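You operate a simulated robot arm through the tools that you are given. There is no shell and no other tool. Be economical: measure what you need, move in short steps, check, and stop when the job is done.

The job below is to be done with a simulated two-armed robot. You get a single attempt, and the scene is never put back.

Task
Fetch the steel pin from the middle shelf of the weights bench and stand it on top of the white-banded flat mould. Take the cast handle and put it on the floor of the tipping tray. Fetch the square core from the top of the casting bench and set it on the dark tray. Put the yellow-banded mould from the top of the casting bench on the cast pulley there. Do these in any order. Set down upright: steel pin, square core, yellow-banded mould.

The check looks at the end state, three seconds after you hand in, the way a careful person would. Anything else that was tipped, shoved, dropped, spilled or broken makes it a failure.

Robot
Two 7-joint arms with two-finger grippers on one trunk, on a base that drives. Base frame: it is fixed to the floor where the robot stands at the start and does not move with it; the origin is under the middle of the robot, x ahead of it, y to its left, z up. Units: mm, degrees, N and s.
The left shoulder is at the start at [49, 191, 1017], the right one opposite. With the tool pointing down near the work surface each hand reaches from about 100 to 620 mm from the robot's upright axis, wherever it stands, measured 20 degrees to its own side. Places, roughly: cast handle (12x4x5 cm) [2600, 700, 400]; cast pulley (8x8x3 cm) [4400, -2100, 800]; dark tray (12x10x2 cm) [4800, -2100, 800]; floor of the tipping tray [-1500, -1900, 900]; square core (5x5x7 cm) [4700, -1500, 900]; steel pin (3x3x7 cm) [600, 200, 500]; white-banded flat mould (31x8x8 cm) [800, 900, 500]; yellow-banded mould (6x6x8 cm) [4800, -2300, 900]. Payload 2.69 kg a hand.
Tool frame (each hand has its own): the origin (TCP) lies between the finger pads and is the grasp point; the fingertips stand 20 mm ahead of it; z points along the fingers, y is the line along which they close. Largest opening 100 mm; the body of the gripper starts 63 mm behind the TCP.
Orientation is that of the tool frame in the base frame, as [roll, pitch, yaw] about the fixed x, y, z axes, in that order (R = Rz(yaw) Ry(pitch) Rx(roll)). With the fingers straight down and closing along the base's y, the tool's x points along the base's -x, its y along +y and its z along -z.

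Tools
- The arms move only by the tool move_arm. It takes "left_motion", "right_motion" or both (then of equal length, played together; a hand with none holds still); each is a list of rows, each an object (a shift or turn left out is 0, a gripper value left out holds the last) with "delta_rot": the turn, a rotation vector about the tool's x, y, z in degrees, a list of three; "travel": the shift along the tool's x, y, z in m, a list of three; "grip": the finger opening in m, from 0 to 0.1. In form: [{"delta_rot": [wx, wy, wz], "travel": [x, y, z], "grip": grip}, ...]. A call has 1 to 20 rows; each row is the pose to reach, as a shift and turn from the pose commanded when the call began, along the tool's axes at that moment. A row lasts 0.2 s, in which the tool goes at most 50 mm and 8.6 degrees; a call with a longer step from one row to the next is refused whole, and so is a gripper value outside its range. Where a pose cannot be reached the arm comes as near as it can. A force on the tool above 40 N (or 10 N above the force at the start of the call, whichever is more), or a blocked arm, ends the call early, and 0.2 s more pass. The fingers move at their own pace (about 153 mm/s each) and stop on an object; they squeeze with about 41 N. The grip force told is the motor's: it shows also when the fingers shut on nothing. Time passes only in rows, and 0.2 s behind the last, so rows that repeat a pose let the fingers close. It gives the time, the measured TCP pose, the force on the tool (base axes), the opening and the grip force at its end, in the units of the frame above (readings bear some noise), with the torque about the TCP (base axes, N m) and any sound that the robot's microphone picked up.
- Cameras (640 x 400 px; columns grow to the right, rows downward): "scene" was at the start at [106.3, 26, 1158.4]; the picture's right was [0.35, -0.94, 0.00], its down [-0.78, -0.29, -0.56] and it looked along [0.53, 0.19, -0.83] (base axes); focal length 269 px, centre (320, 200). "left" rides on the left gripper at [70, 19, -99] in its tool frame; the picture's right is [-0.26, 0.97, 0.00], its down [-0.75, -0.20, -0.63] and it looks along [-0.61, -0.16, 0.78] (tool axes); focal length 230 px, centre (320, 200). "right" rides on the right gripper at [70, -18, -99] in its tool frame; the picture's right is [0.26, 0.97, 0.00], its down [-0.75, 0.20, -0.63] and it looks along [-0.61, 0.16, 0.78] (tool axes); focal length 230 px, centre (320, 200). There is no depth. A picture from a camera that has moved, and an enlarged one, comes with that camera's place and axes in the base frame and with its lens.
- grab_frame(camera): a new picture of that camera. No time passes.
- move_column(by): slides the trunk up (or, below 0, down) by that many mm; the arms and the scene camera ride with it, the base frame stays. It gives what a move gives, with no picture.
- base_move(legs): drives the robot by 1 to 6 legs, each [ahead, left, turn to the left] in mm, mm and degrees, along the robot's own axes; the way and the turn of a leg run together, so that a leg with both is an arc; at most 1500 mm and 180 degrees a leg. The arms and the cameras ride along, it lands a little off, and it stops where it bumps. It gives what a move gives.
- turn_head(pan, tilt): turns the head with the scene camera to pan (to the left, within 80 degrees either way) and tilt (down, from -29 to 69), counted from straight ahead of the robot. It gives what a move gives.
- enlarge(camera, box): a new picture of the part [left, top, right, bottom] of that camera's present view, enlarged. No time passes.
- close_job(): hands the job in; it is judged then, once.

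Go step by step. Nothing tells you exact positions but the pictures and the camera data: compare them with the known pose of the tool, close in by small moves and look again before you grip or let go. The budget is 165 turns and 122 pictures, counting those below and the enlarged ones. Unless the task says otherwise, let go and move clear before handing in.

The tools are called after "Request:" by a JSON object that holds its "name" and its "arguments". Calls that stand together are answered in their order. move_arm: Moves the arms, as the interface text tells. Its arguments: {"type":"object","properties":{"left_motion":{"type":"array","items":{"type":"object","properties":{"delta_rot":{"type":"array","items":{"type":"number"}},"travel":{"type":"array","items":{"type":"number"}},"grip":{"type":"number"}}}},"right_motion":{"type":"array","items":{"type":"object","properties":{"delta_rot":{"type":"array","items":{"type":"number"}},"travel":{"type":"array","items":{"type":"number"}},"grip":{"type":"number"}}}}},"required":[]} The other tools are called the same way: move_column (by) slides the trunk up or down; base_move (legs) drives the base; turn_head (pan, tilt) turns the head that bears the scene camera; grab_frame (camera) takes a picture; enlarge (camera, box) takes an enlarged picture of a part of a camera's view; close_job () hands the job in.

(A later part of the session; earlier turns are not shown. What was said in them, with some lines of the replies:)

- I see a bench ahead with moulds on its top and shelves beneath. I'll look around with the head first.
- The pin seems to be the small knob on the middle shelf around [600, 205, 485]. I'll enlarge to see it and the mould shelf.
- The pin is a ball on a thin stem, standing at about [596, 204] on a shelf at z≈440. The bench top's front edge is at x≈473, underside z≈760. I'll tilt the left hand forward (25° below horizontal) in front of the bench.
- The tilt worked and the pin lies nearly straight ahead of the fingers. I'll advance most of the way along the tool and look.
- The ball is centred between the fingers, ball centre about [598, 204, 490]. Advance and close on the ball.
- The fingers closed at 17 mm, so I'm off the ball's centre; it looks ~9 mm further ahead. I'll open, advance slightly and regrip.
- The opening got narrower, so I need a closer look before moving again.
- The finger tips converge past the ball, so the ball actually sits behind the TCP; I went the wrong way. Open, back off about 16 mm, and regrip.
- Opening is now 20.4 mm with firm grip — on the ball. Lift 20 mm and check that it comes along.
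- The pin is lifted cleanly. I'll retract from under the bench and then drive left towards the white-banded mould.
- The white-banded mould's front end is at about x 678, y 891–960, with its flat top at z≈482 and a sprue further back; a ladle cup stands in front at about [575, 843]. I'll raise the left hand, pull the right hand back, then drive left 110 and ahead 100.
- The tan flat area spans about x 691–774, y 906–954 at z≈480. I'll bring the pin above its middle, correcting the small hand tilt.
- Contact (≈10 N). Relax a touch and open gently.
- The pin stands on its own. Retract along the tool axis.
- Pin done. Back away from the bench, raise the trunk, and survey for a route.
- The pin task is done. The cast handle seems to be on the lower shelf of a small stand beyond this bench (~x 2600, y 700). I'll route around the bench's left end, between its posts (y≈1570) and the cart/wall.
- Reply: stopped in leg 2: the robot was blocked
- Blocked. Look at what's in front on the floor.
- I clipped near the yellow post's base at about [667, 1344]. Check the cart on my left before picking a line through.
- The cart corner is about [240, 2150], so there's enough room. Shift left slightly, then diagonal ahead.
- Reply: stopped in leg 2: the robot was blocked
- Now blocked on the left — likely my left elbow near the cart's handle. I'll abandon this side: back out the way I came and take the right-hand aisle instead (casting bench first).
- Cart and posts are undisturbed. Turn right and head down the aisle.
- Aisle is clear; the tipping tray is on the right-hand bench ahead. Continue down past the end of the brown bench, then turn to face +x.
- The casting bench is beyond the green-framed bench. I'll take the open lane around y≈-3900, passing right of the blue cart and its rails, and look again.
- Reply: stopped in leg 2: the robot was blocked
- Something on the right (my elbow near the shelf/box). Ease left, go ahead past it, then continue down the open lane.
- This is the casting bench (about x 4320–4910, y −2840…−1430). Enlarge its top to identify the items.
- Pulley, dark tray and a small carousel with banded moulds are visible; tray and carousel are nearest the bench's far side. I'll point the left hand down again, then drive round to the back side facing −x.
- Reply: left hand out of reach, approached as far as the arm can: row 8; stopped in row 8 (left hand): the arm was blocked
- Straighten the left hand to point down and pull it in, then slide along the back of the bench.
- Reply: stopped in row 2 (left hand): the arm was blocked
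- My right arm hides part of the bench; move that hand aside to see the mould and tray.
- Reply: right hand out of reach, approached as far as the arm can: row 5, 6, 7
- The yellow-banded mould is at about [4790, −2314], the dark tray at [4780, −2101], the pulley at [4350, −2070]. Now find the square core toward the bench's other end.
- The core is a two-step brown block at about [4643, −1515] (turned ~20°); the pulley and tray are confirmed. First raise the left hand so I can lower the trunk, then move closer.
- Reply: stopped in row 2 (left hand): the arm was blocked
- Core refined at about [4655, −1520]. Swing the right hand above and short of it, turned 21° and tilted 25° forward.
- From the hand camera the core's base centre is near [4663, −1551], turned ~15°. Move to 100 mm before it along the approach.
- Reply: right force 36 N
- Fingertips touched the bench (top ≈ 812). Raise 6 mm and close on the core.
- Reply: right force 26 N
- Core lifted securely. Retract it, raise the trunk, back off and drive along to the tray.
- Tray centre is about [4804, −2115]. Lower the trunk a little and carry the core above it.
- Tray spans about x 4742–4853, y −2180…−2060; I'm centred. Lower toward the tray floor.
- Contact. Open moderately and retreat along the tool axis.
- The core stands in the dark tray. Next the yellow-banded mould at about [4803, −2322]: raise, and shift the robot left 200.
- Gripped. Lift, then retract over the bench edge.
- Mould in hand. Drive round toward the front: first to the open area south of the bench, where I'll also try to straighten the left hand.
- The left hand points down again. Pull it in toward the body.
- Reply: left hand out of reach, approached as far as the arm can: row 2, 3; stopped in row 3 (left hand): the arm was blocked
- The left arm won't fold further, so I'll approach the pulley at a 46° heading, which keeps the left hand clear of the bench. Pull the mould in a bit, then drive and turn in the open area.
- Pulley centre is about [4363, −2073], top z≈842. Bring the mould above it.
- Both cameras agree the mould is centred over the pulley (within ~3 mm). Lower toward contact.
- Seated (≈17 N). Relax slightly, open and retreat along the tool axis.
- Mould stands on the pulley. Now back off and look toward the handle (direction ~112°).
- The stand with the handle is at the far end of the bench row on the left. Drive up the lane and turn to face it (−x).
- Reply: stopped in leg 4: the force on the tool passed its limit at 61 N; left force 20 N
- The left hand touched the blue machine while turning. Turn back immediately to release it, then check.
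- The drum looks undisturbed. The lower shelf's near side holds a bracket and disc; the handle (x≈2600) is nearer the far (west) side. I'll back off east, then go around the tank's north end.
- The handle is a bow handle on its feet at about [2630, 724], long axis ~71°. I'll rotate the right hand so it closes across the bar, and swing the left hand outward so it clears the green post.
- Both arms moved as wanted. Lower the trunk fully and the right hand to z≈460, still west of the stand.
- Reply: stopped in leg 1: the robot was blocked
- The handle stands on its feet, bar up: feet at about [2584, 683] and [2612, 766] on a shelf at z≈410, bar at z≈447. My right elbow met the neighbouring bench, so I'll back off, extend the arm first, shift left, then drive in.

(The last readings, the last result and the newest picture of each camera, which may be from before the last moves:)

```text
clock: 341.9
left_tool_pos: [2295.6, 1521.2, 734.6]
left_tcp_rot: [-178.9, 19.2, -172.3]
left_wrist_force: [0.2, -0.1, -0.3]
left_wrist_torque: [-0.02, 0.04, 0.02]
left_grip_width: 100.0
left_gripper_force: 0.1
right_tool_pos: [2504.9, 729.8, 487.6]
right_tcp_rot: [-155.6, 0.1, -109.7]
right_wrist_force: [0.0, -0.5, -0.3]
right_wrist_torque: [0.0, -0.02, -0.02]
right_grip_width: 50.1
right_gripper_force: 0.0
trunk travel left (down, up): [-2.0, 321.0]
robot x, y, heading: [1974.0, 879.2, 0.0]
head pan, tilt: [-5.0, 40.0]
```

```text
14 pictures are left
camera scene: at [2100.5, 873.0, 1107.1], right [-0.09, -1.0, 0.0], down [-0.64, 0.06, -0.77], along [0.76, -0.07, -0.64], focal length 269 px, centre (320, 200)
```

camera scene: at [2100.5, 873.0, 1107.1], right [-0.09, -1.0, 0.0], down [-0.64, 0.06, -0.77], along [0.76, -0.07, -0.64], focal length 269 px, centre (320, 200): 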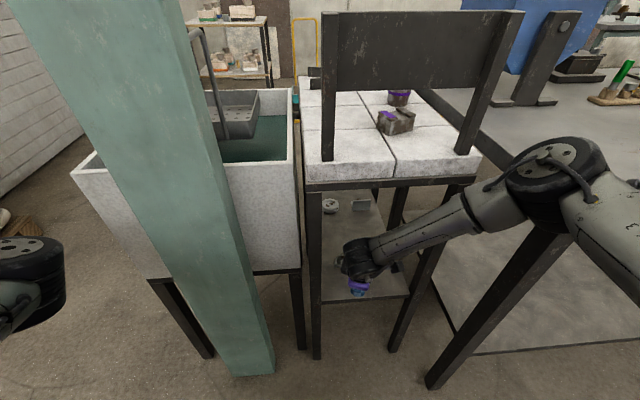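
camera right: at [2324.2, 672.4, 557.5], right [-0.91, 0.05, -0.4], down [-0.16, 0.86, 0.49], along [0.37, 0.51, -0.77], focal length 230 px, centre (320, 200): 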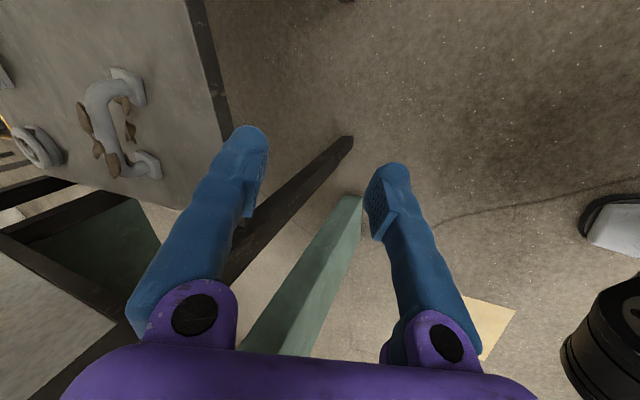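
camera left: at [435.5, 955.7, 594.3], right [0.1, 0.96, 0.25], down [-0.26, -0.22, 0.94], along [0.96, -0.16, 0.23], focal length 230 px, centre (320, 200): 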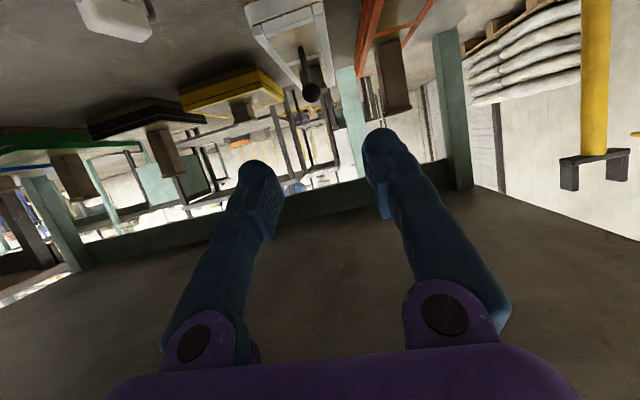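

Request:
{"name": "base_move", "arguments": {"legs": [[45, 0, 0]]}}

Request:
{"name": "grab_frame", "arguments": {"camera": "right"}}

```text
clock: 342.9
left_tool_pos: [2341.1, 1520.8, 734.7]
left_tcp_rot: [-179.0, 19.2, -172.5]
left_wrist_force: [-0.1, -0.3, 0.1]
left_wrist_torque: [-0.02, -0.02, -0.03]
left_grip_width: 100.0
left_gripper_force: 0.1
right_tool_pos: [2549.6, 729.3, 488.0]
right_tcp_rot: [-155.7, 0.0, -109.8]
right_wrist_force: [0.1, 0.3, 0.4]
right_wrist_torque: [0.02, 0.03, -0.02]
right_grip_width: 49.9
right_gripper_force: 0.0
trunk travel left (down, up): [-2.0, 321.0]
robot x, y, heading: [2020.2, 880.9, 0.3]
head pan, tilt: [-5.0, 40.0]
```

```text
13 pictures are left
camera right: at [2504.4, 672.8, 586.8], right [-0.92, 0.06, -0.4], down [-0.16, 0.86, 0.49], along [0.37, 0.51, -0.77], focal length 230 px, centre (320, 200)
```

right: 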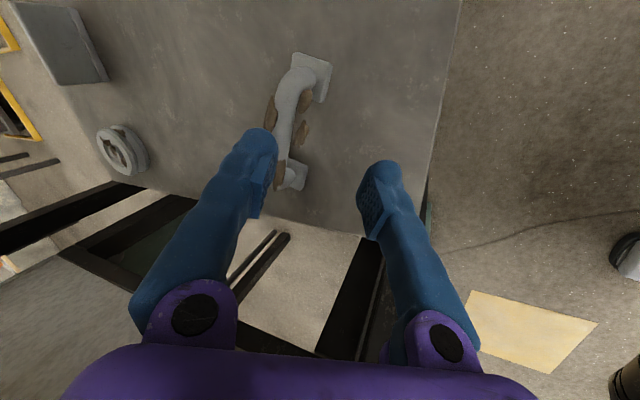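

Handle middle confirmed at about [2601, 723]. Move over the bar.

Request:
{"name": "move_arm", "arguments": {"right_motion": [{"travel": [-0.006, -0.0144, 0.0087]}, {"travel": [-0.012, -0.0287, 0.0174]}, {"travel": [-0.012, -0.0287, 0.0174]}]}}

Request:
{"name": "grab_frame", "arguments": {"camera": "right"}}

```text
clock: 343.6
left_tool_pos: [2339.4, 1521.1, 735.0]
left_tcp_rot: [-179.0, 19.3, -172.3]
left_wrist_force: [-0.8, 0.0, -0.4]
left_wrist_torque: [0.02, 0.04, -0.01]
left_grip_width: 100.1
left_gripper_force: 0.1
right_tool_pos: [2582.5, 730.5, 484.4]
right_tcp_rot: [-155.8, -0.1, -109.7]
right_wrist_force: [0.2, 0.0, 0.2]
right_wrist_torque: [0.0, 0.02, 0.02]
right_grip_width: 50.0
right_gripper_force: 0.2
trunk travel left (down, up): [-2.0, 321.0]
robot x, y, heading: [2022.6, 884.6, 0.0]
head pan, tilt: [-5.0, 40.0]
```

```text
12 pictures are left
camera right: at [2537.5, 673.4, 583.0], right [-0.92, 0.05, -0.4], down [-0.16, 0.86, 0.49], along [0.37, 0.51, -0.77], focal length 230 px, centre (320, 200)
```

right: 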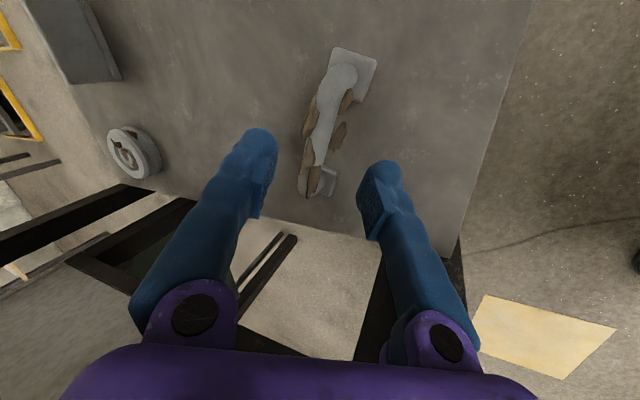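

The bar is centred between the fingers. Descend along the tool axis and close.

Request:
{"name": "move_arm", "arguments": {"right_motion": [{"travel": [0, -0.001, 0.016]}, {"travel": [0, -0.002, 0.032]}, {"travel": [0, -0.002, 0.032]}, {"travel": [0, -0.002, 0.032], "grip": 0.03}, {"travel": [0, -0.002, 0.032], "grip": 0.0}, {"travel": [0, -0.002, 0.032], "grip": 0.0}, {"travel": [0, -0.002, 0.032], "grip": 0.0}]}}

Request:
{"name": "grab_frame", "arguments": {"camera": "right"}}

```text
clock: 345.2
left_tool_pos: [2341.0, 1521.6, 735.4]
left_tcp_rot: [-178.9, 19.3, -172.4]
left_wrist_force: [0.3, -0.8, -0.2]
left_wrist_torque: [0.01, -0.01, 0.01]
left_grip_width: 100.2
left_gripper_force: 0.1
right_tool_pos: [2599.3, 725.4, 456.9]
right_tcp_rot: [-155.4, 0.0, -109.7]
right_wrist_force: [1.5, 0.1, 8.3]
right_wrist_torque: [-0.04, -0.06, 0.0]
right_grip_width: 0.2
right_gripper_force: 30.1
trunk travel left (down, up): [-2.0, 321.0]
robot x, y, heading: [2019.9, 876.0, -0.0]
head pan, tilt: [-5.0, 40.0]
```

```text
11 pictures are left
camera right: at [2554.2, 668.5, 555.2], right [-0.91, 0.05, -0.4], down [-0.16, 0.86, 0.49], along [0.37, 0.51, -0.77], focal length 230 px, centre (320, 200)
```

right: 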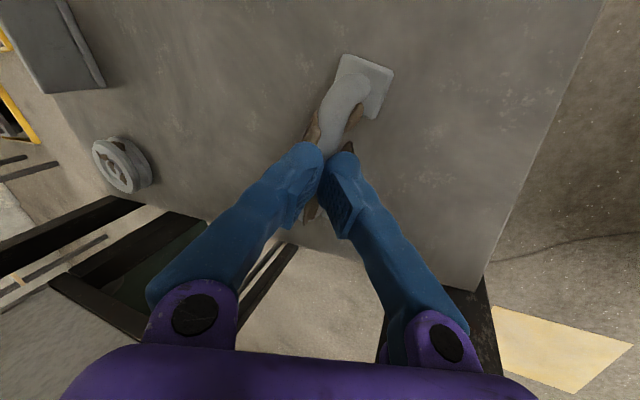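

Fingers closed just above the bar (bar lower than thought). Lift a touch, open, go ~16 mm deeper and close again.

Request:
{"name": "move_arm", "arguments": {"right_motion": [{"travel": [0, 0, -0.008]}, {"travel": [0, 0, -0.012], "grip": 0.04}, {"travel": [0, 0, -0.012], "grip": 0.04}, {"travel": [0, 0, 0.004]}, {"travel": [0, 0, 0.0155]}, {"travel": [0, 0, 0.0155]}, {"travel": [0, 0, 0.0155], "grip": 0.0}, {"travel": [0, 0, 0.0155], "grip": 0.0}, {"travel": [0, 0, 0.0155], "grip": 0.0}]}}

```text
clock: 347.2
left_tool_pos: [2340.3, 1521.8, 734.9]
left_tcp_rot: [-179.0, 19.1, -172.4]
left_wrist_force: [0.2, -0.2, 0.3]
left_wrist_torque: [0.02, 0.0, 0.0]
left_grip_width: 100.0
left_gripper_force: 0.0
right_tool_pos: [2605.5, 722.3, 442.3]
right_tcp_rot: [-155.7, 0.0, -109.8]
right_wrist_force: [0.1, -0.5, -1.0]
right_wrist_torque: [0.0, 0.02, -0.02]
right_grip_width: 7.2
right_gripper_force: 35.6
trunk travel left (down, up): [-2.0, 321.0]
robot x, y, heading: [2018.9, 878.0, 0.2]
head pan, tilt: [-5.0, 40.0]
```

Request:
{"name": "move_arm", "arguments": {"right_motion": [{"grip": 0.04}, {"grip": 0.04}, {"travel": [0, 0, 0.007]}, {"travel": [0, 0, 0.007]}, {"travel": [0, 0, 0.007], "grip": 0.0}, {"travel": [0, 0, 0.007], "grip": 0.0}, {"travel": [0, 0, 0.007], "grip": 0.0}]}}

Request:
{"name": "grab_frame", "arguments": {"camera": "right"}}

```text
clock: 348.9
left_tool_pos: [2340.1, 1520.6, 734.9]
left_tcp_rot: [-178.9, 19.3, -172.5]
left_wrist_force: [-0.5, -0.4, 0.6]
left_wrist_torque: [0.02, -0.01, 0.03]
left_grip_width: 99.9
left_gripper_force: 0.1
right_tool_pos: [2608.4, 721.8, 435.9]
right_tcp_rot: [-155.7, 0.0, -109.8]
right_wrist_force: [0.0, 0.3, -0.2]
right_wrist_torque: [-0.01, -0.01, 0.0]
right_grip_width: 6.2
right_gripper_force: 34.6
trunk travel left (down, up): [-2.0, 321.0]
robot x, y, heading: [2017.5, 880.7, 0.2]
head pan, tilt: [-5.0, 40.0]
```

```text
10 pictures are left
camera right: at [2563.4, 665.1, 534.5], right [-0.92, 0.06, -0.4], down [-0.16, 0.86, 0.49], along [0.37, 0.51, -0.77], focal length 230 px, centre (320, 200)
```

right: 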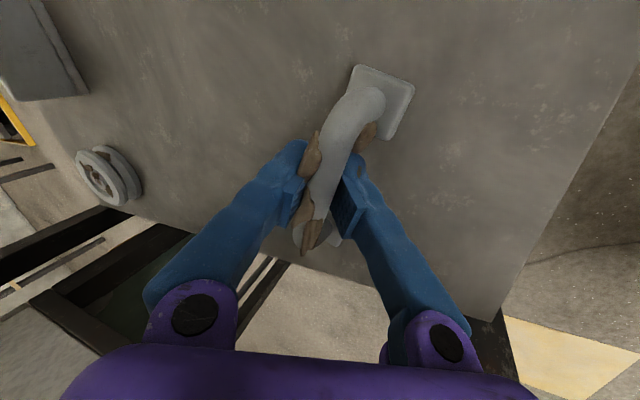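

The bar sits between the pads. Lift 25 mm and check.

Request:
{"name": "move_arm", "arguments": {"right_motion": [{"travel": [0, -0.004, -0.009]}, {"travel": [0, -0.0103, -0.0228]}, {"travel": [0, -0.0103, -0.0228]}]}}

Request:
{"name": "grab_frame", "arguments": {"camera": "right"}}

```text
clock: 349.6
left_tool_pos: [2340.4, 1520.8, 734.3]
left_tcp_rot: [-179.0, 19.2, -172.4]
left_wrist_force: [-0.2, 0.0, 0.3]
left_wrist_torque: [-0.02, 0.03, -0.04]
left_grip_width: 99.8
left_gripper_force: 0.1
right_tool_pos: [2607.7, 721.8, 460.2]
right_tcp_rot: [-155.7, 0.0, -109.7]
right_wrist_force: [-0.1, -0.2, -0.8]
right_wrist_torque: [-0.02, -0.04, 0.02]
right_grip_width: 6.1
right_gripper_force: 34.3
trunk travel left (down, up): [-2.0, 321.0]
robot x, y, heading: [2018.3, 876.6, -0.0]
head pan, tilt: [-5.0, 40.0]
```

```text
9 pictures are left
camera right: at [2562.8, 665.2, 559.4], right [-0.92, 0.06, -0.4], down [-0.16, 0.86, 0.49], along [0.37, 0.51, -0.78], focal length 230 px, centre (320, 200)
```

right: 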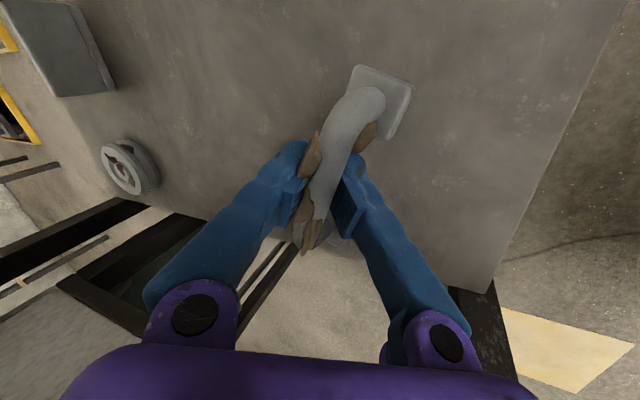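

The handle is firmly held. Back out, bring the left hand forward again, raise the right hand, and lift the trunk for travel.

Request:
{"name": "base_move", "arguments": {"legs": [[-380, 0, 0]]}}

Request:
{"name": "move_arm", "arguments": {"left_motion": [{"travel": [-0.016, -0.036, 0.006]}, {"travel": [-0.032, -0.072, 0.011]}, {"travel": [-0.048, -0.109, 0.017]}, {"travel": [-0.064, -0.145, 0.022]}, {"travel": [-0.08, -0.181, 0.028]}, {"travel": [-0.096, -0.218, 0.033]}, {"travel": [-0.112, -0.254, 0.039]}, {"travel": [-0.128, -0.29, 0.044]}, {"travel": [-0.1445, -0.3267, 0.05]}], "right_motion": [{"travel": [0.0045, 0.001, -0.028]}, {"travel": [0.009, 0.002, -0.057]}, {"travel": [0.0136, 0.003, -0.085]}, {"travel": [0.018, 0.0035, -0.114]}, {"travel": [0.0226, 0.004, -0.142]}, {"travel": [0.027, 0.005, -0.171]}, {"travel": [0.0317, 0.006, -0.199]}, {"travel": [0.036, 0.007, -0.228]}, {"travel": [0.0407, 0.0078, -0.256]}]}}

Request:
{"name": "move_column", "arguments": {"by": 300}}

Request:
{"name": "base_move", "arguments": {"legs": [[80, 0, 0], [0, 0, -90]]}}

Request:
{"name": "turn_head", "arguments": {"pan": 0, "tilt": 25}}

Request:
{"name": "grab_frame", "arguments": {"camera": "scene"}}

```text
clock: 352.1
left_tool_pos: [1955.8, 1521.5, 734.4]
left_tcp_rot: [-179.0, 19.2, -172.2]
left_wrist_force: [1.1, -0.4, 0.0]
left_wrist_torque: [0.0, 0.0, -0.02]
left_grip_width: 100.0
left_gripper_force: 0.0
right_tool_pos: [2228.3, 723.5, 461.7]
right_tcp_rot: [-155.6, 0.0, -109.6]
right_wrist_force: [0.5, -0.7, -1.7]
right_wrist_torque: [-0.01, 0.01, 0.0]
right_grip_width: 6.4
right_gripper_force: 34.6
trunk travel left (down, up): [-2.0, 321.0]
robot x, y, heading: [1639.4, 879.8, 0.2]
head pan, tilt: [-5.0, 40.0]
```

```text
clock: 354.1
left_tool_pos: [2151.8, 1217.5, 741.4]
left_tcp_rot: [-179.1, 19.5, -172.0]
left_wrist_force: [0.1, -0.7, 2.1]
left_wrist_torque: [0.04, 0.01, 0.01]
left_grip_width: 99.9
left_gripper_force: 0.1
right_tool_pos: [2107.7, 724.2, 689.7]
right_tcp_rot: [-155.5, 0.0, -109.6]
right_wrist_force: [-0.8, -0.1, -0.1]
right_wrist_torque: [0.0, 0.01, -0.04]
right_grip_width: 6.0
right_gripper_force: 34.6
trunk travel left (down, up): [-2.0, 321.0]
robot x, y, heading: [1639.4, 874.3, 0.2]
head pan, tilt: [-5.0, 40.0]
```

```text
clock: 357.1
left_tool_pos: [2152.7, 1218.0, 1040.2]
left_tcp_rot: [-179.0, 19.5, -172.1]
left_wrist_force: [-0.4, 0.1, 0.0]
left_wrist_torque: [0.03, 0.01, -0.01]
left_grip_width: 100.0
left_gripper_force: 0.1
right_tool_pos: [2108.1, 722.2, 990.0]
right_tcp_rot: [-155.7, 0.1, -109.5]
right_wrist_force: [-0.3, 0.5, -1.6]
right_wrist_torque: [-0.01, -0.03, 0.04]
right_grip_width: 6.1
right_gripper_force: 34.8
trunk travel left (down, up): [-302.0, 21.0]
robot x, y, heading: [1640.1, 880.2, 0.4]
head pan, tilt: [-5.0, 40.0]
```

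```text
clock: 362.0
left_tool_pos: [2046.8, 356.5, 1040.3]
left_tcp_rot: [-179.1, 19.6, 96.6]
left_wrist_force: [-0.9, 0.7, -0.5]
left_wrist_torque: [0.0, 0.0, 0.01]
left_grip_width: 99.8
left_gripper_force: 0.1
right_tool_pos: [1552.5, 412.3, 990.0]
right_tcp_rot: [-155.7, 0.0, 159.2]
right_wrist_force: [-1.0, 0.1, -0.9]
right_wrist_torque: [-0.01, 0.03, 0.0]
right_grip_width: 6.4
right_gripper_force: 33.9
trunk travel left (down, up): [-302.0, 21.0]
robot x, y, heading: [1718.5, 879.5, -91.0]
head pan, tilt: [-5.0, 40.0]
```

```text
clock: 362.8
left_tool_pos: [2047.0, 355.8, 1040.2]
left_tcp_rot: [-179.2, 19.5, 96.6]
left_wrist_force: [-0.6, 0.5, -1.5]
left_wrist_torque: [-0.02, 0.02, 0.04]
left_grip_width: 99.8
left_gripper_force: 0.1
right_tool_pos: [1551.1, 414.3, 989.5]
right_tcp_rot: [-155.7, 0.0, 159.2]
right_wrist_force: [0.2, 0.0, -1.6]
right_wrist_torque: [0.0, 0.01, 0.0]
right_grip_width: 6.0
right_gripper_force: 33.8
trunk travel left (down, up): [-302.0, 21.0]
robot x, y, heading: [1718.3, 879.1, -90.9]
head pan, tilt: [0.0, 25.0]
```

```text
8 pictures are left
camera scene: at [1715.8, 747.9, 1430.4], right [-1.0, 0.02, 0.0], down [0.01, 0.42, -0.91], along [-0.02, -0.91, -0.42], focal length 269 px, centre (320, 200)
```

scene: 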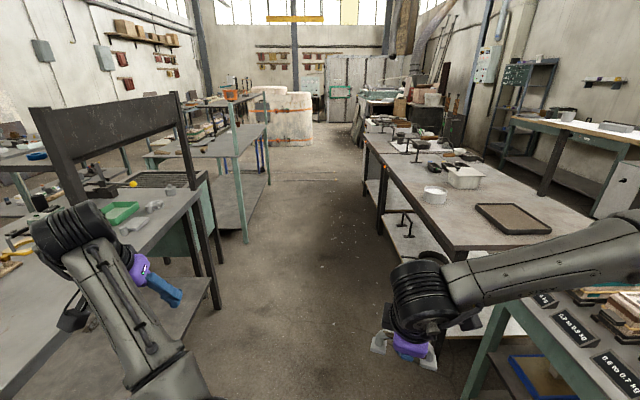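

The lane ahead (x≈1200–2380) is clear. Drive south along it.

Request:
{"name": "base_move", "arguments": {"legs": [[0, 70, 0.9], [1450, 0, 0], [1450, 0, 0], [1150, 0, 0]]}}

Request:
{"name": "turn_head", "arguments": {"pan": -60, "tilt": 30}}

Request:
{"name": "grab_frame", "arguments": {"camera": "scene"}}

```text
clock: 383.1
left_tool_pos: [2071.3, -3679.6, 1039.2]
left_tcp_rot: [-179.1, 19.5, 96.6]
left_wrist_force: [-0.1, 0.1, 0.2]
left_wrist_torque: [0.02, 0.01, 0.0]
left_grip_width: 100.2
left_gripper_force: 0.0
right_tool_pos: [1578.7, -3623.9, 989.3]
right_tcp_rot: [-155.6, 0.0, 159.1]
right_wrist_force: [0.4, -0.7, -1.0]
right_wrist_torque: [0.0, -0.02, -0.02]
right_grip_width: 5.9
right_gripper_force: 32.7
trunk travel left (down, up): [-302.0, 21.0]
robot x, y, heading: [1744.7, -3157.8, -91.1]
head pan, tilt: [0.0, 25.0]
```

```text
clock: 384.4
left_tool_pos: [2073.4, -3680.4, 1040.8]
left_tcp_rot: [-179.1, 19.6, 96.6]
left_wrist_force: [0.1, -0.3, -0.4]
left_wrist_torque: [-0.01, 0.0, -0.02]
left_grip_width: 100.0
left_gripper_force: 0.0
right_tool_pos: [1578.9, -3623.2, 989.7]
right_tcp_rot: [-155.8, 0.0, 159.2]
right_wrist_force: [-1.2, 0.5, -0.8]
right_wrist_torque: [-0.01, 0.0, 0.0]
right_grip_width: 6.2
right_gripper_force: 32.3
trunk travel left (down, up): [-302.0, 21.0]
robot x, y, heading: [1742.9, -3158.4, -91.2]
head pan, tilt: [-60.0, 30.0]
```

```text
7 pictures are left
camera scene: at [1665.6, -3240.1, 1422.5], right [-0.48, 0.88, 0.0], down [0.44, 0.24, -0.87], along [-0.76, -0.42, -0.5], focal length 269 px, centre (320, 200)
```

scene: 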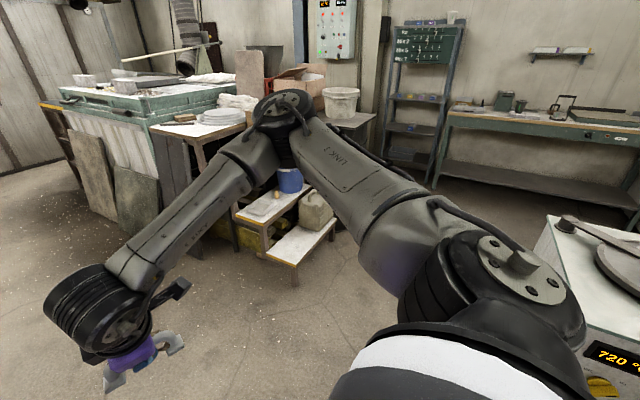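

Request:
{"name": "base_move", "arguments": {"legs": [[170, 0, 1.2], [0, 0, -90], [1450, 0, 0], [600, 0, 0], [0, -1250, 0]]}}

Request:
{"name": "turn_head", "arguments": {"pan": 0, "tilt": 32}}

Request:
{"name": "grab_frame", "arguments": {"camera": "scene"}}

```text
clock: 410.3
left_tool_pos: [-858.5, -2430.2, 1039.8]
left_tcp_rot: [-179.0, 19.5, 8.2]
left_wrist_force: [0.1, 0.1, -0.2]
left_wrist_torque: [0.0, -0.01, 0.01]
left_grip_width: 100.1
left_gripper_force: 0.1
right_tool_pos: [-816.4, -1934.3, 990.2]
right_tcp_rot: [-155.7, 0.0, 70.5]
right_wrist_force: [0.5, 0.4, -1.2]
right_wrist_torque: [-0.03, 0.01, 0.03]
right_grip_width: 5.8
right_gripper_force: 31.1
trunk travel left (down, up): [-302.0, 21.0]
robot x, y, heading: [-347.1, -2088.7, -179.8]
head pan, tilt: [-60.0, 30.0]
```

```text
clock: 411.6
left_tool_pos: [-859.0, -2429.8, 1040.1]
left_tcp_rot: [-179.2, 19.6, 8.2]
left_wrist_force: [0.1, -0.6, 0.2]
left_wrist_torque: [0.02, -0.03, -0.02]
left_grip_width: 99.9
left_gripper_force: 0.1
right_tool_pos: [-815.5, -1934.0, 989.7]
right_tcp_rot: [-155.7, 0.1, 70.6]
right_wrist_force: [-0.9, 0.1, -0.2]
right_wrist_torque: [0.01, -0.01, 0.02]
right_grip_width: 5.8
right_gripper_force: 31.2
trunk travel left (down, up): [-302.0, 21.0]
robot x, y, heading: [-348.9, -2088.4, -179.3]
head pan, tilt: [0.0, 32.0]
```

```text
6 pictures are left
camera scene: at [-475.9, -2087.3, 1419.3], right [-0.01, 1.0, 0.0], down [0.53, 0.0, -0.85], along [-0.85, 0.0, -0.53], focal length 269 px, centre (320, 200)
```

scene: 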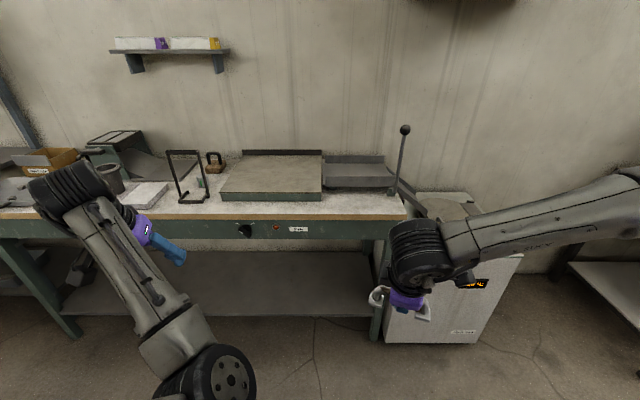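

Request:
{"name": "enlarge", "arguments": {"camera": "scene", "box": [210, 120, 430, 240]}}

```text
2.91 times, centred on (320, 180) of scene
camera zoom: at [-475.9, -2087.3, 1419.3], right [-0.01, 1.0, 0.0], down [0.53, 0.0, -0.85], along [-0.85, 0.0, -0.53], focal length 783 px, centre (320, 258)
```

zoom: 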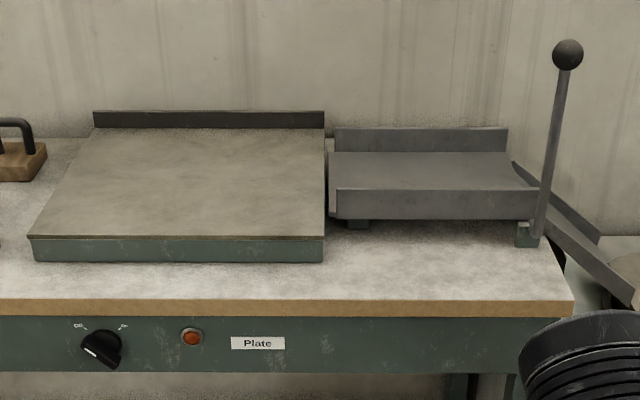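

The tipping tray's floor spans about x −1629…−1385, y −2072…−1795 (z≈900), with a lever on its north side. I'll swing the left hand outward, shift a bit south, and drive in.

Request:
{"name": "move_arm", "arguments": {"left_motion": [{"travel": [0.016, 0.036, -0.006]}, {"travel": [0.032, 0.072, -0.011]}, {"travel": [0.048, 0.109, -0.017]}, {"travel": [0.064, 0.145, -0.022]}, {"travel": [0.08, 0.181, -0.028]}, {"travel": [0.096, 0.218, -0.033]}, {"travel": [0.112, 0.254, -0.039]}, {"travel": [0.128, 0.29, -0.044]}, {"travel": [0.1445, 0.3267, -0.05]}]}}

Request:
{"name": "base_move", "arguments": {"legs": [[0, 50, -0.5], [450, 0, 0]]}}

Request:
{"name": "grab_frame", "arguments": {"camera": "scene"}}

```text
clock: 413.6
left_tool_pos: [-662.9, -2733.1, 1034.2]
left_tcp_rot: [-178.9, 19.5, 7.9]
left_wrist_force: [0.2, -0.8, 0.6]
left_wrist_torque: [-0.04, 0.0, -0.03]
left_grip_width: 99.9
left_gripper_force: 0.1
right_tool_pos: [-816.1, -1935.2, 990.6]
right_tcp_rot: [-155.6, 0.0, 70.7]
right_wrist_force: [-0.1, 0.3, -1.2]
right_wrist_torque: [0.04, 0.03, 0.02]
right_grip_width: 6.1
right_gripper_force: 31.2
trunk travel left (down, up): [-302.0, 21.0]
robot x, y, heading: [-345.7, -2087.8, -179.6]
head pan, tilt: [0.0, 32.0]
```

```text
clock: 417.0
left_tool_pos: [-1115.3, -2780.4, 1034.2]
left_tcp_rot: [-179.1, 19.4, 7.8]
left_wrist_force: [0.3, 0.1, -0.4]
left_wrist_torque: [0.01, 0.0, -0.02]
left_grip_width: 99.9
left_gripper_force: 0.0
right_tool_pos: [-1265.3, -1981.0, 989.8]
right_tcp_rot: [-155.7, 0.0, 70.2]
right_wrist_force: [0.5, 0.1, -1.6]
right_wrist_torque: [0.0, 0.03, -0.02]
right_grip_width: 6.0
right_gripper_force: 30.8
trunk travel left (down, up): [-302.0, 21.0]
robot x, y, heading: [-796.4, -2138.3, -180.0]
head pan, tilt: [0.0, 32.0]
```

```text
4 pictures are left
camera scene: at [-925.3, -2136.5, 1419.3], right [0.0, 1.0, 0.0], down [0.53, 0.0, -0.85], along [-0.85, 0.0, -0.53], focal length 269 px, centre (320, 200)
```

scene: 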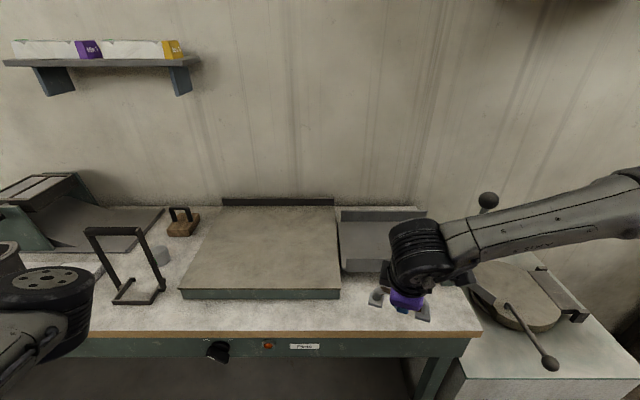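

Request:
{"name": "enlarge", "arguments": {"camera": "scene", "box": [320, 190, 500, 320]}}

```text
3.08 times, centred on (410, 255) of scene
camera zoom: at [-925.3, -2136.5, 1419.3], right [0.0, 1.0, 0.0], down [0.53, 0.0, -0.85], along [-0.85, 0.0, -0.53], focal length 828 px, centre (43, 31)
```

zoom: 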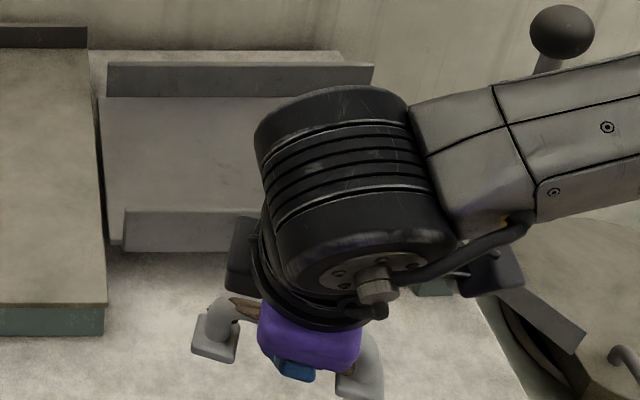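

Tray: floor z≈902 at x −1620…−1425, y −2070…−1795; front wall top z≈938; lever ball near [−1410, −1789, 1126]. To keep the forearm away from the lever I'll drive only 85 mm and stretch the arm straight out, then lower with the trunk.

Request:
{"name": "base_move", "arguments": {"legs": [[85, 0, 0]]}}

Request:
{"name": "move_arm", "arguments": {"right_motion": [{"travel": [-0.0126, -0.0297, 0.0134]}, {"travel": [-0.0252, -0.0595, 0.0269]}, {"travel": [-0.0378, -0.0892, 0.0403]}, {"travel": [-0.0504, -0.119, 0.0538]}, {"travel": [-0.063, -0.1487, 0.0672]}, {"travel": [-0.063, -0.1487, 0.0672]}]}}

Request:
{"name": "grab_frame", "arguments": {"camera": "scene"}}

```text
clock: 418.1
left_tool_pos: [-1201.8, -2780.6, 1034.3]
left_tcp_rot: [-179.1, 19.5, 7.6]
left_wrist_force: [-0.9, -0.2, -0.9]
left_wrist_torque: [0.01, -0.03, 0.05]
left_grip_width: 99.9
left_gripper_force: 0.0
right_tool_pos: [-1348.6, -1979.8, 990.6]
right_tcp_rot: [-155.8, 0.0, 70.2]
right_wrist_force: [0.2, -0.5, -1.6]
right_wrist_torque: [-0.01, 0.0, 0.0]
right_grip_width: 6.2
right_gripper_force: 31.0
trunk travel left (down, up): [-302.0, 21.0]
robot x, y, heading: [-877.2, -2133.7, 179.9]
head pan, tilt: [0.0, 32.0]
```

```text
clock: 419.5
left_tool_pos: [-1201.2, -2779.7, 1034.9]
left_tcp_rot: [-179.2, 19.6, 7.6]
left_wrist_force: [0.3, 0.4, -0.7]
left_wrist_torque: [0.0, -0.03, 0.01]
left_grip_width: 100.2
left_gripper_force: 0.1
right_tool_pos: [-1452.5, -1984.0, 990.3]
right_tcp_rot: [-155.6, -0.1, 70.2]
right_wrist_force: [0.0, -0.5, -1.5]
right_wrist_torque: [0.01, 0.04, 0.01]
right_grip_width: 5.6
right_gripper_force: 30.7
right hand out of reach, approached as far as the arm can: row 4, 5, 6
trunk travel left (down, up): [-302.0, 21.0]
robot x, y, heading: [-877.9, -2138.3, 180.2]
head pan, tilt: [0.0, 32.0]
```

```text
2 pictures are left
camera scene: at [-1009.0, -2136.1, 1419.3], right [0.0, 1.0, 0.0], down [0.53, 0.0, -0.85], along [-0.85, 0.0, -0.53], focal length 269 px, centre (320, 200)
```

scene: 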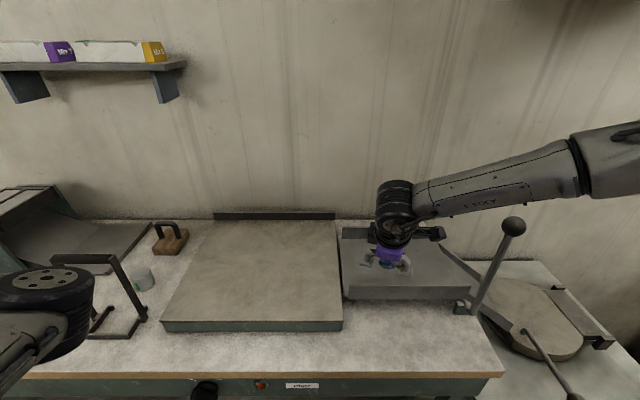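

The arm can't stretch further here, and the forearm is just above the lever. I'll raise hand and trunk a bit so the forearm passes safely over the lever ball, then check.

Request:
{"name": "move_column", "arguments": {"by": 20}}

Request:
{"name": "move_arm", "arguments": {"right_motion": [{"travel": [0, -0.006, -0.0137]}, {"travel": [0, -0.0124, -0.0273]}, {"travel": [0, -0.0124, -0.0273]}]}}

```text
clock: 420.2
left_tool_pos: [-1201.4, -2779.6, 1054.2]
left_tcp_rot: [-179.1, 19.4, 7.6]
left_wrist_force: [-0.3, -1.0, -1.3]
left_wrist_torque: [0.03, -0.02, 0.01]
left_grip_width: 100.0
left_gripper_force: 0.1
right_tool_pos: [-1453.1, -1983.2, 1008.9]
right_tcp_rot: [-155.6, 0.1, 70.2]
right_wrist_force: [0.5, -1.3, 0.6]
right_wrist_torque: [0.01, 0.02, 0.03]
right_grip_width: 6.0
right_gripper_force: 30.8
trunk travel left (down, up): [-322.0, 1.0]
robot x, y, heading: [-875.4, -2141.7, 179.7]
head pan, tilt: [0.0, 32.0]
```

```text
clock: 421.0
left_tool_pos: [-1201.4, -2780.0, 1053.9]
left_tcp_rot: [-179.1, 19.6, 7.7]
left_wrist_force: [0.2, 0.3, -0.6]
left_wrist_torque: [0.03, 0.0, 0.0]
left_grip_width: 100.3
left_gripper_force: 0.2
right_tool_pos: [-1451.5, -1982.7, 1025.9]
right_tcp_rot: [-155.5, 0.0, 70.2]
right_wrist_force: [-0.2, -1.0, -0.1]
right_wrist_torque: [-0.02, -0.02, 0.03]
right_grip_width: 6.1
right_gripper_force: 30.9
right hand out of reach, approached as far as the arm can: row 2, 3
trunk travel left (down, up): [-322.0, 1.0]
robot x, y, heading: [-875.3, -2133.7, 179.6]
head pan, tilt: [0.0, 32.0]
```

Request:
{"name": "base_move", "arguments": {"legs": [[65, 0, 0]]}}

Request:
{"name": "grab_frame", "arguments": {"camera": "scene"}}

```text
clock: 422.0
left_tool_pos: [-1264.9, -2780.4, 1054.0]
left_tcp_rot: [-179.1, 19.5, 7.8]
left_wrist_force: [-1.0, -0.4, -0.3]
left_wrist_torque: [0.02, -0.03, -0.02]
left_grip_width: 100.2
left_gripper_force: 0.0
right_tool_pos: [-1516.1, -1981.6, 1024.0]
right_tcp_rot: [-155.6, -0.1, 70.2]
right_wrist_force: [-1.4, -0.1, -1.9]
right_wrist_torque: [0.0, -0.06, 0.01]
right_grip_width: 6.2
right_gripper_force: 30.6
trunk travel left (down, up): [-322.0, 1.0]
robot x, y, heading: [-945.0, -2134.9, 180.1]
head pan, tilt: [0.0, 32.0]
```

```text
1 pictures are left
camera scene: at [-1073.7, -2136.4, 1439.2], right [0.0, 1.0, 0.0], down [0.53, 0.0, -0.85], along [-0.85, 0.0, -0.53], focal length 269 px, centre (320, 200)
```

scene: 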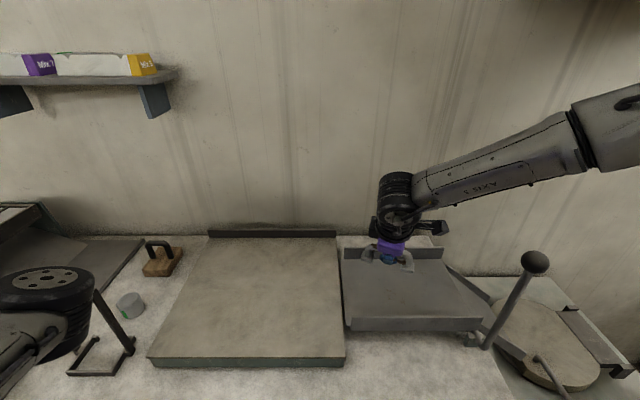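

The lever is untouched and the forearm is well past it. Lower the handle toward the tray floor in stages.

Request:
{"name": "move_arm", "arguments": {"right_motion": [{"travel": [0, 0.0083, 0.0182]}, {"travel": [0, 0.0165, 0.0364]}, {"travel": [0, 0.0165, 0.0364]}]}}

```text
clock: 422.8
left_tool_pos: [-1263.9, -2780.2, 1054.7]
left_tcp_rot: [-179.1, 19.5, 7.7]
left_wrist_force: [0.3, -0.4, 0.6]
left_wrist_torque: [0.03, 0.02, -0.02]
left_grip_width: 100.0
left_gripper_force: 0.0
right_tool_pos: [-1516.3, -1984.0, 984.5]
right_tcp_rot: [-155.5, 0.1, 70.1]
right_wrist_force: [1.0, -0.4, -0.7]
right_wrist_torque: [0.01, 0.02, 0.0]
right_grip_width: 6.0
right_gripper_force: 30.5
trunk travel left (down, up): [-322.0, 1.0]
robot x, y, heading: [-943.5, -2138.2, 180.0]
head pan, tilt: [0.0, 32.0]
```

Request:
{"name": "move_arm", "arguments": {"right_motion": [{"travel": [0, 0.0093, 0.0205]}, {"travel": [0, 0.0186, 0.041]}, {"travel": [0, 0.0186, 0.041]}]}}

Request:
{"name": "move_arm", "arguments": {"right_motion": [{"travel": [0, 0.0016, 0.0036]}, {"travel": [0, 0.0029, 0.0064]}, {"travel": [0, 0.0029, 0.0064]}]}}

```text
clock: 423.6
left_tool_pos: [-1263.1, -2780.8, 1054.9]
left_tcp_rot: [-179.0, 19.5, 7.6]
left_wrist_force: [-0.2, -0.1, 0.6]
left_wrist_torque: [-0.02, -0.04, 0.05]
left_grip_width: 99.9
left_gripper_force: 0.0
right_tool_pos: [-1516.6, -1984.4, 939.6]
right_tcp_rot: [-155.4, 0.0, 70.2]
right_wrist_force: [0.0, -0.6, -1.2]
right_wrist_torque: [-0.01, 0.03, 0.0]
right_grip_width: 6.2
right_gripper_force: 31.1
trunk travel left (down, up): [-322.0, 1.0]
robot x, y, heading: [-945.1, -2136.3, 180.2]
head pan, tilt: [0.0, 32.0]
```

```text
clock: 424.4
left_tool_pos: [-1263.4, -2780.3, 1054.2]
left_tcp_rot: [-179.0, 19.5, 7.7]
left_wrist_force: [0.0, 0.2, 0.1]
left_wrist_torque: [0.01, -0.03, -0.02]
left_grip_width: 100.0
left_gripper_force: 0.1
right_tool_pos: [-1516.1, -1983.7, 931.7]
right_tcp_rot: [-155.6, 0.1, 70.1]
right_wrist_force: [-0.8, -0.7, -0.9]
right_wrist_torque: [-0.01, 0.0, -0.01]
right_grip_width: 6.0
right_gripper_force: 31.3
trunk travel left (down, up): [-322.0, 1.0]
robot x, y, heading: [-940.8, -2137.0, 180.4]
head pan, tilt: [0.0, 32.0]
```

Request:
{"name": "move_arm", "arguments": {"right_motion": [{"travel": [0, 0.0016, 0.0036]}, {"travel": [0, 0.0016, 0.0036]}]}}

Request:
{"name": "move_arm", "arguments": {"right_motion": [{"travel": [0, 0.0012, 0.0027]}, {"travel": [0, 0.0012, 0.0027]}]}}

```text
clock: 425.0
left_tool_pos: [-1263.5, -2779.9, 1053.8]
left_tcp_rot: [-179.1, 19.7, 7.8]
left_wrist_force: [-0.4, 0.3, -0.4]
left_wrist_torque: [0.03, 0.0, 0.0]
left_grip_width: 100.4
left_gripper_force: 0.0
right_tool_pos: [-1516.6, -1984.2, 930.2]
right_tcp_rot: [-155.5, 0.2, 70.2]
right_wrist_force: [2.5, -0.7, 4.9]
right_wrist_torque: [0.1, -0.05, 0.01]
right_grip_width: 6.2
right_gripper_force: 30.1
trunk travel left (down, up): [-322.0, 1.0]
robot x, y, heading: [-943.7, -2136.5, 180.1]
head pan, tilt: [0.0, 32.0]
```

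```text
clock: 425.6
left_tool_pos: [-1264.1, -2779.3, 1054.2]
left_tcp_rot: [-179.1, 19.4, 7.7]
left_wrist_force: [-0.2, -0.2, -0.5]
left_wrist_torque: [0.0, 0.03, 0.04]
left_grip_width: 100.0
left_gripper_force: 0.0
right_tool_pos: [-1515.6, -1980.8, 925.5]
right_tcp_rot: [-155.5, -0.1, 70.0]
right_wrist_force: [0.5, -1.0, 0.5]
right_wrist_torque: [-0.01, 0.05, 0.01]
right_grip_width: 0.0
right_gripper_force: 29.2
trunk travel left (down, up): [-322.0, 1.0]
robot x, y, heading: [-941.3, -2138.6, 179.9]
head pan, tilt: [0.0, 32.0]
```

The bar slipped from the fingertips as the feet reached the tray floor, so the handle should be on the floor. Retract straight along the tool axis with fingers closed, then look.

Request:
{"name": "move_arm", "arguments": {"right_motion": [{"travel": [0, 0, -0.01]}, {"travel": [0, 0, -0.03]}, {"travel": [0, -0.01, -0.05]}, {"travel": [0, -0.03, -0.075]}, {"travel": [0, -0.04, -0.09]}, {"travel": [0, -0.04, -0.09]}]}}

Request:
{"name": "enlarge", "arguments": {"camera": "scene", "box": [320, 200, 520, 340]}}

```text
clock: 427.0
left_tool_pos: [-1264.0, -2779.9, 1055.2]
left_tcp_rot: [-179.2, 19.5, 7.6]
left_wrist_force: [-0.2, 0.2, -0.2]
left_wrist_torque: [0.0, -0.01, 0.02]
left_grip_width: 100.2
left_gripper_force: 0.1
right_tool_pos: [-1516.6, -1982.4, 1025.1]
right_tcp_rot: [-155.6, 0.1, 70.2]
right_wrist_force: [0.7, -0.4, -0.9]
right_wrist_torque: [0.0, -0.02, 0.01]
right_grip_width: 5.8
right_gripper_force: 29.6
trunk travel left (down, up): [-322.0, 1.0]
robot x, y, heading: [-938.2, -2137.2, 180.1]
head pan, tilt: [0.0, 32.0]
```

```text
2.86 times, centred on (420, 270) of scene
camera zoom: at [-1073.0, -2135.2, 1439.3], right [0.0, 1.0, 0.0], down [0.53, 0.0, -0.85], along [-0.85, 0.0, -0.53], focal length 769 px, centre (34, 0)
```

zoom: 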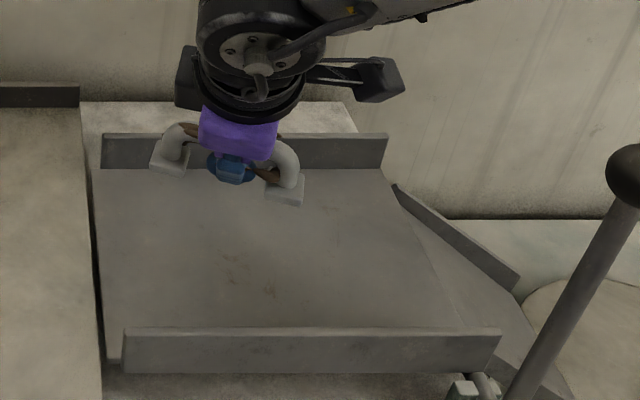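

The handle is still in the grip (the reading had shifted only because it was pressed on the floor). Lower again to just touching (TCP z≈929) and this time open.

Request:
{"name": "move_arm", "arguments": {"right_motion": [{"travel": [0, 0.013, 0.029]}, {"travel": [0, 0.026, 0.058]}, {"travel": [0, 0.036, 0.0795]}, {"travel": [0, 0.036, 0.0795]}]}}

Request:
{"name": "move_arm", "arguments": {"right_motion": [{"travel": [0, 0.0016, 0.0036]}, {"travel": [0, 0.003, 0.0065]}, {"travel": [0, 0.003, 0.0065]}]}}

```text
clock: 428.0
left_tool_pos: [-1263.6, -2779.5, 1054.4]
left_tcp_rot: [-179.1, 19.6, 7.7]
left_wrist_force: [-1.0, 0.2, -0.6]
left_wrist_torque: [-0.02, -0.03, -0.01]
left_grip_width: 99.9
left_gripper_force: 0.2
right_tool_pos: [-1514.8, -1984.6, 935.8]
right_tcp_rot: [-155.7, 0.0, 70.3]
right_wrist_force: [-0.3, -0.5, -0.9]
right_wrist_torque: [0.0, 0.02, 0.02]
right_grip_width: 6.1
right_gripper_force: 29.9
trunk travel left (down, up): [-322.0, 1.0]
robot x, y, heading: [-944.7, -2137.6, 180.1]
head pan, tilt: [0.0, 32.0]
```

```text
clock: 428.8
left_tool_pos: [-1263.4, -2779.8, 1054.7]
left_tcp_rot: [-179.1, 19.5, 7.7]
left_wrist_force: [0.2, 0.7, 0.0]
left_wrist_torque: [0.01, 0.01, -0.02]
left_grip_width: 99.9
left_gripper_force: 0.1
right_tool_pos: [-1514.8, -1985.2, 929.3]
right_tcp_rot: [-155.6, 0.0, 70.1]
right_wrist_force: [0.6, 0.4, -1.0]
right_wrist_torque: [0.05, -0.01, 0.03]
right_grip_width: 5.9
right_gripper_force: 29.3
trunk travel left (down, up): [-322.0, 1.0]
robot x, y, heading: [-941.9, -2136.8, 180.0]
head pan, tilt: [0.0, 32.0]
```

Request:
{"name": "move_arm", "arguments": {"right_motion": [{"travel": [0, 0.0012, 0.0027]}, {"travel": [0, 0.0012, 0.0027]}]}}

```text
clock: 429.4
left_tool_pos: [-1262.2, -2780.4, 1055.1]
left_tcp_rot: [-179.0, 19.5, 7.7]
left_wrist_force: [0.0, 0.3, -0.5]
left_wrist_torque: [-0.01, 0.06, 0.05]
left_grip_width: 100.0
left_gripper_force: 0.1
right_tool_pos: [-1515.5, -1983.1, 927.6]
right_tcp_rot: [-155.5, 0.0, 70.2]
right_wrist_force: [0.1, 0.1, -0.1]
right_wrist_torque: [0.01, 0.02, 0.03]
right_grip_width: 6.0
right_gripper_force: 29.3
trunk travel left (down, up): [-322.0, 1.0]
robot x, y, heading: [-944.0, -2134.6, 180.0]
head pan, tilt: [0.0, 32.0]
```

Practically touching. Open gently, then retreat along the tool axis.

Request:
{"name": "move_arm", "arguments": {"right_motion": [{"travel": [0, 0.0004, 0.0009]}, {"travel": [0, 0.0004, 0.0009], "grip": 0.01}, {"travel": [0, 0.0004, 0.0009], "grip": 0.018}, {"travel": [0, 0.0004, 0.0009], "grip": 0.03}, {"travel": [0, 0.0004, 0.0009], "grip": 0.04}, {"travel": [0, 0.0004, 0.0009], "grip": 0.04}]}}

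Request:
{"name": "move_arm", "arguments": {"right_motion": [{"travel": [0, 0, -0.01]}, {"travel": [0, 0, -0.03]}, {"travel": [0, -0.01, -0.05]}, {"travel": [0, -0.028, -0.075]}, {"travel": [0, -0.04, -0.09]}, {"travel": [0, -0.04, -0.09]}, {"travel": [0, -0.04, -0.09], "grip": 0.0}, {"travel": [0, -0.04, -0.09], "grip": 0.0}, {"travel": [0, -0.04, -0.09], "grip": 0.0}]}}

```text
clock: 430.8
left_tool_pos: [-1263.0, -2780.4, 1055.5]
left_tcp_rot: [-179.1, 19.7, 7.7]
left_wrist_force: [0.4, -0.7, -0.1]
left_wrist_torque: [0.01, 0.0, 0.02]
left_grip_width: 100.1
left_gripper_force: 0.1
right_tool_pos: [-1516.1, -1983.3, 929.6]
right_tcp_rot: [-155.3, 0.2, 70.1]
right_wrist_force: [-7.9, 2.8, 23.1]
right_wrist_torque: [-0.04, -0.07, -0.14]
right_grip_width: 26.7
right_gripper_force: 0.1
trunk travel left (down, up): [-322.0, 1.0]
robot x, y, heading: [-942.7, -2135.1, 179.9]
head pan, tilt: [0.0, 32.0]
```

```text
clock: 432.8
left_tool_pos: [-1263.3, -2780.5, 1053.5]
left_tcp_rot: [-179.2, 19.5, 7.7]
left_wrist_force: [0.3, -0.7, -0.6]
left_wrist_torque: [0.0, 0.0, -0.01]
left_grip_width: 99.9
left_gripper_force: 0.1
right_tool_pos: [-1514.1, -1982.3, 1025.8]
right_tcp_rot: [-155.4, -0.1, 70.1]
right_wrist_force: [0.0, 1.2, -0.7]
right_wrist_torque: [-0.02, -0.01, 0.0]
right_grip_width: 0.0
right_gripper_force: 29.8
trunk travel left (down, up): [-322.0, 1.0]
robot x, y, heading: [-946.7, -2139.7, 179.9]
head pan, tilt: [0.0, 32.0]
```

The hand is empty (closes to 0) and the handle lies in the tray. Back away the same way I came, then hand in.

Request:
{"name": "base_move", "arguments": {"legs": [[-400, 0, 0]]}}

```text
clock: 435.2
left_tool_pos: [-871.2, -2780.5, 1054.1]
left_tcp_rot: [-179.1, 19.5, 7.8]
left_wrist_force: [0.1, -0.3, -0.3]
left_wrist_torque: [0.01, 0.02, 0.03]
left_grip_width: 100.3
left_gripper_force: 0.1
right_tool_pos: [-1120.2, -1983.2, 1026.5]
right_tcp_rot: [-155.6, 0.1, 70.1]
right_wrist_force: [-0.3, 0.7, -0.1]
right_wrist_torque: [-0.02, 0.04, 0.02]
right_grip_width: 0.0
right_gripper_force: 29.6
trunk travel left (down, up): [-322.0, 1.0]
robot x, y, heading: [-551.2, -2136.7, 180.0]
head pan, tilt: [0.0, 32.0]
```

All four placements are made and both hands are clear of everything, so I'm handing in.

Request:
{"name": "close_job", "arguments": {}}

```text
The job is handed in.
```

I made all four placements and handed the job in, but I had no pictures left to check how the handle finally lies.

- **Steel pin:** it stands on the flat front area of the white-banded flat mould. A picture after release showed it upright.
- **Square core:** it stands in the dark tray. A picture after release confirmed this.
- **Yellow-banded mould:** it stands on the cast pulley. A picture after release confirmed this.
- **Cast handle:** I set it down on the tipping tray floor, and the gripper then closed on nothing. When I opened the fingers, one pressed on the tray floor with about 23 N. I don't think the tray tipped, but I couldn't check.

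**Contacts on the way:**
- While I was turning, the left hand pushed against the blue drum machine beside the handle's stand, with a peak of about 61 N. It looked upright and in place afterwards.
- The base or an elbow was stopped by something four times: twice near the yellow posts and the cart, once by a stepped shelf, and once by a bench edge. The cart and posts looked unmoved in a later picture. I didn't check the shelf or the bench specifically.
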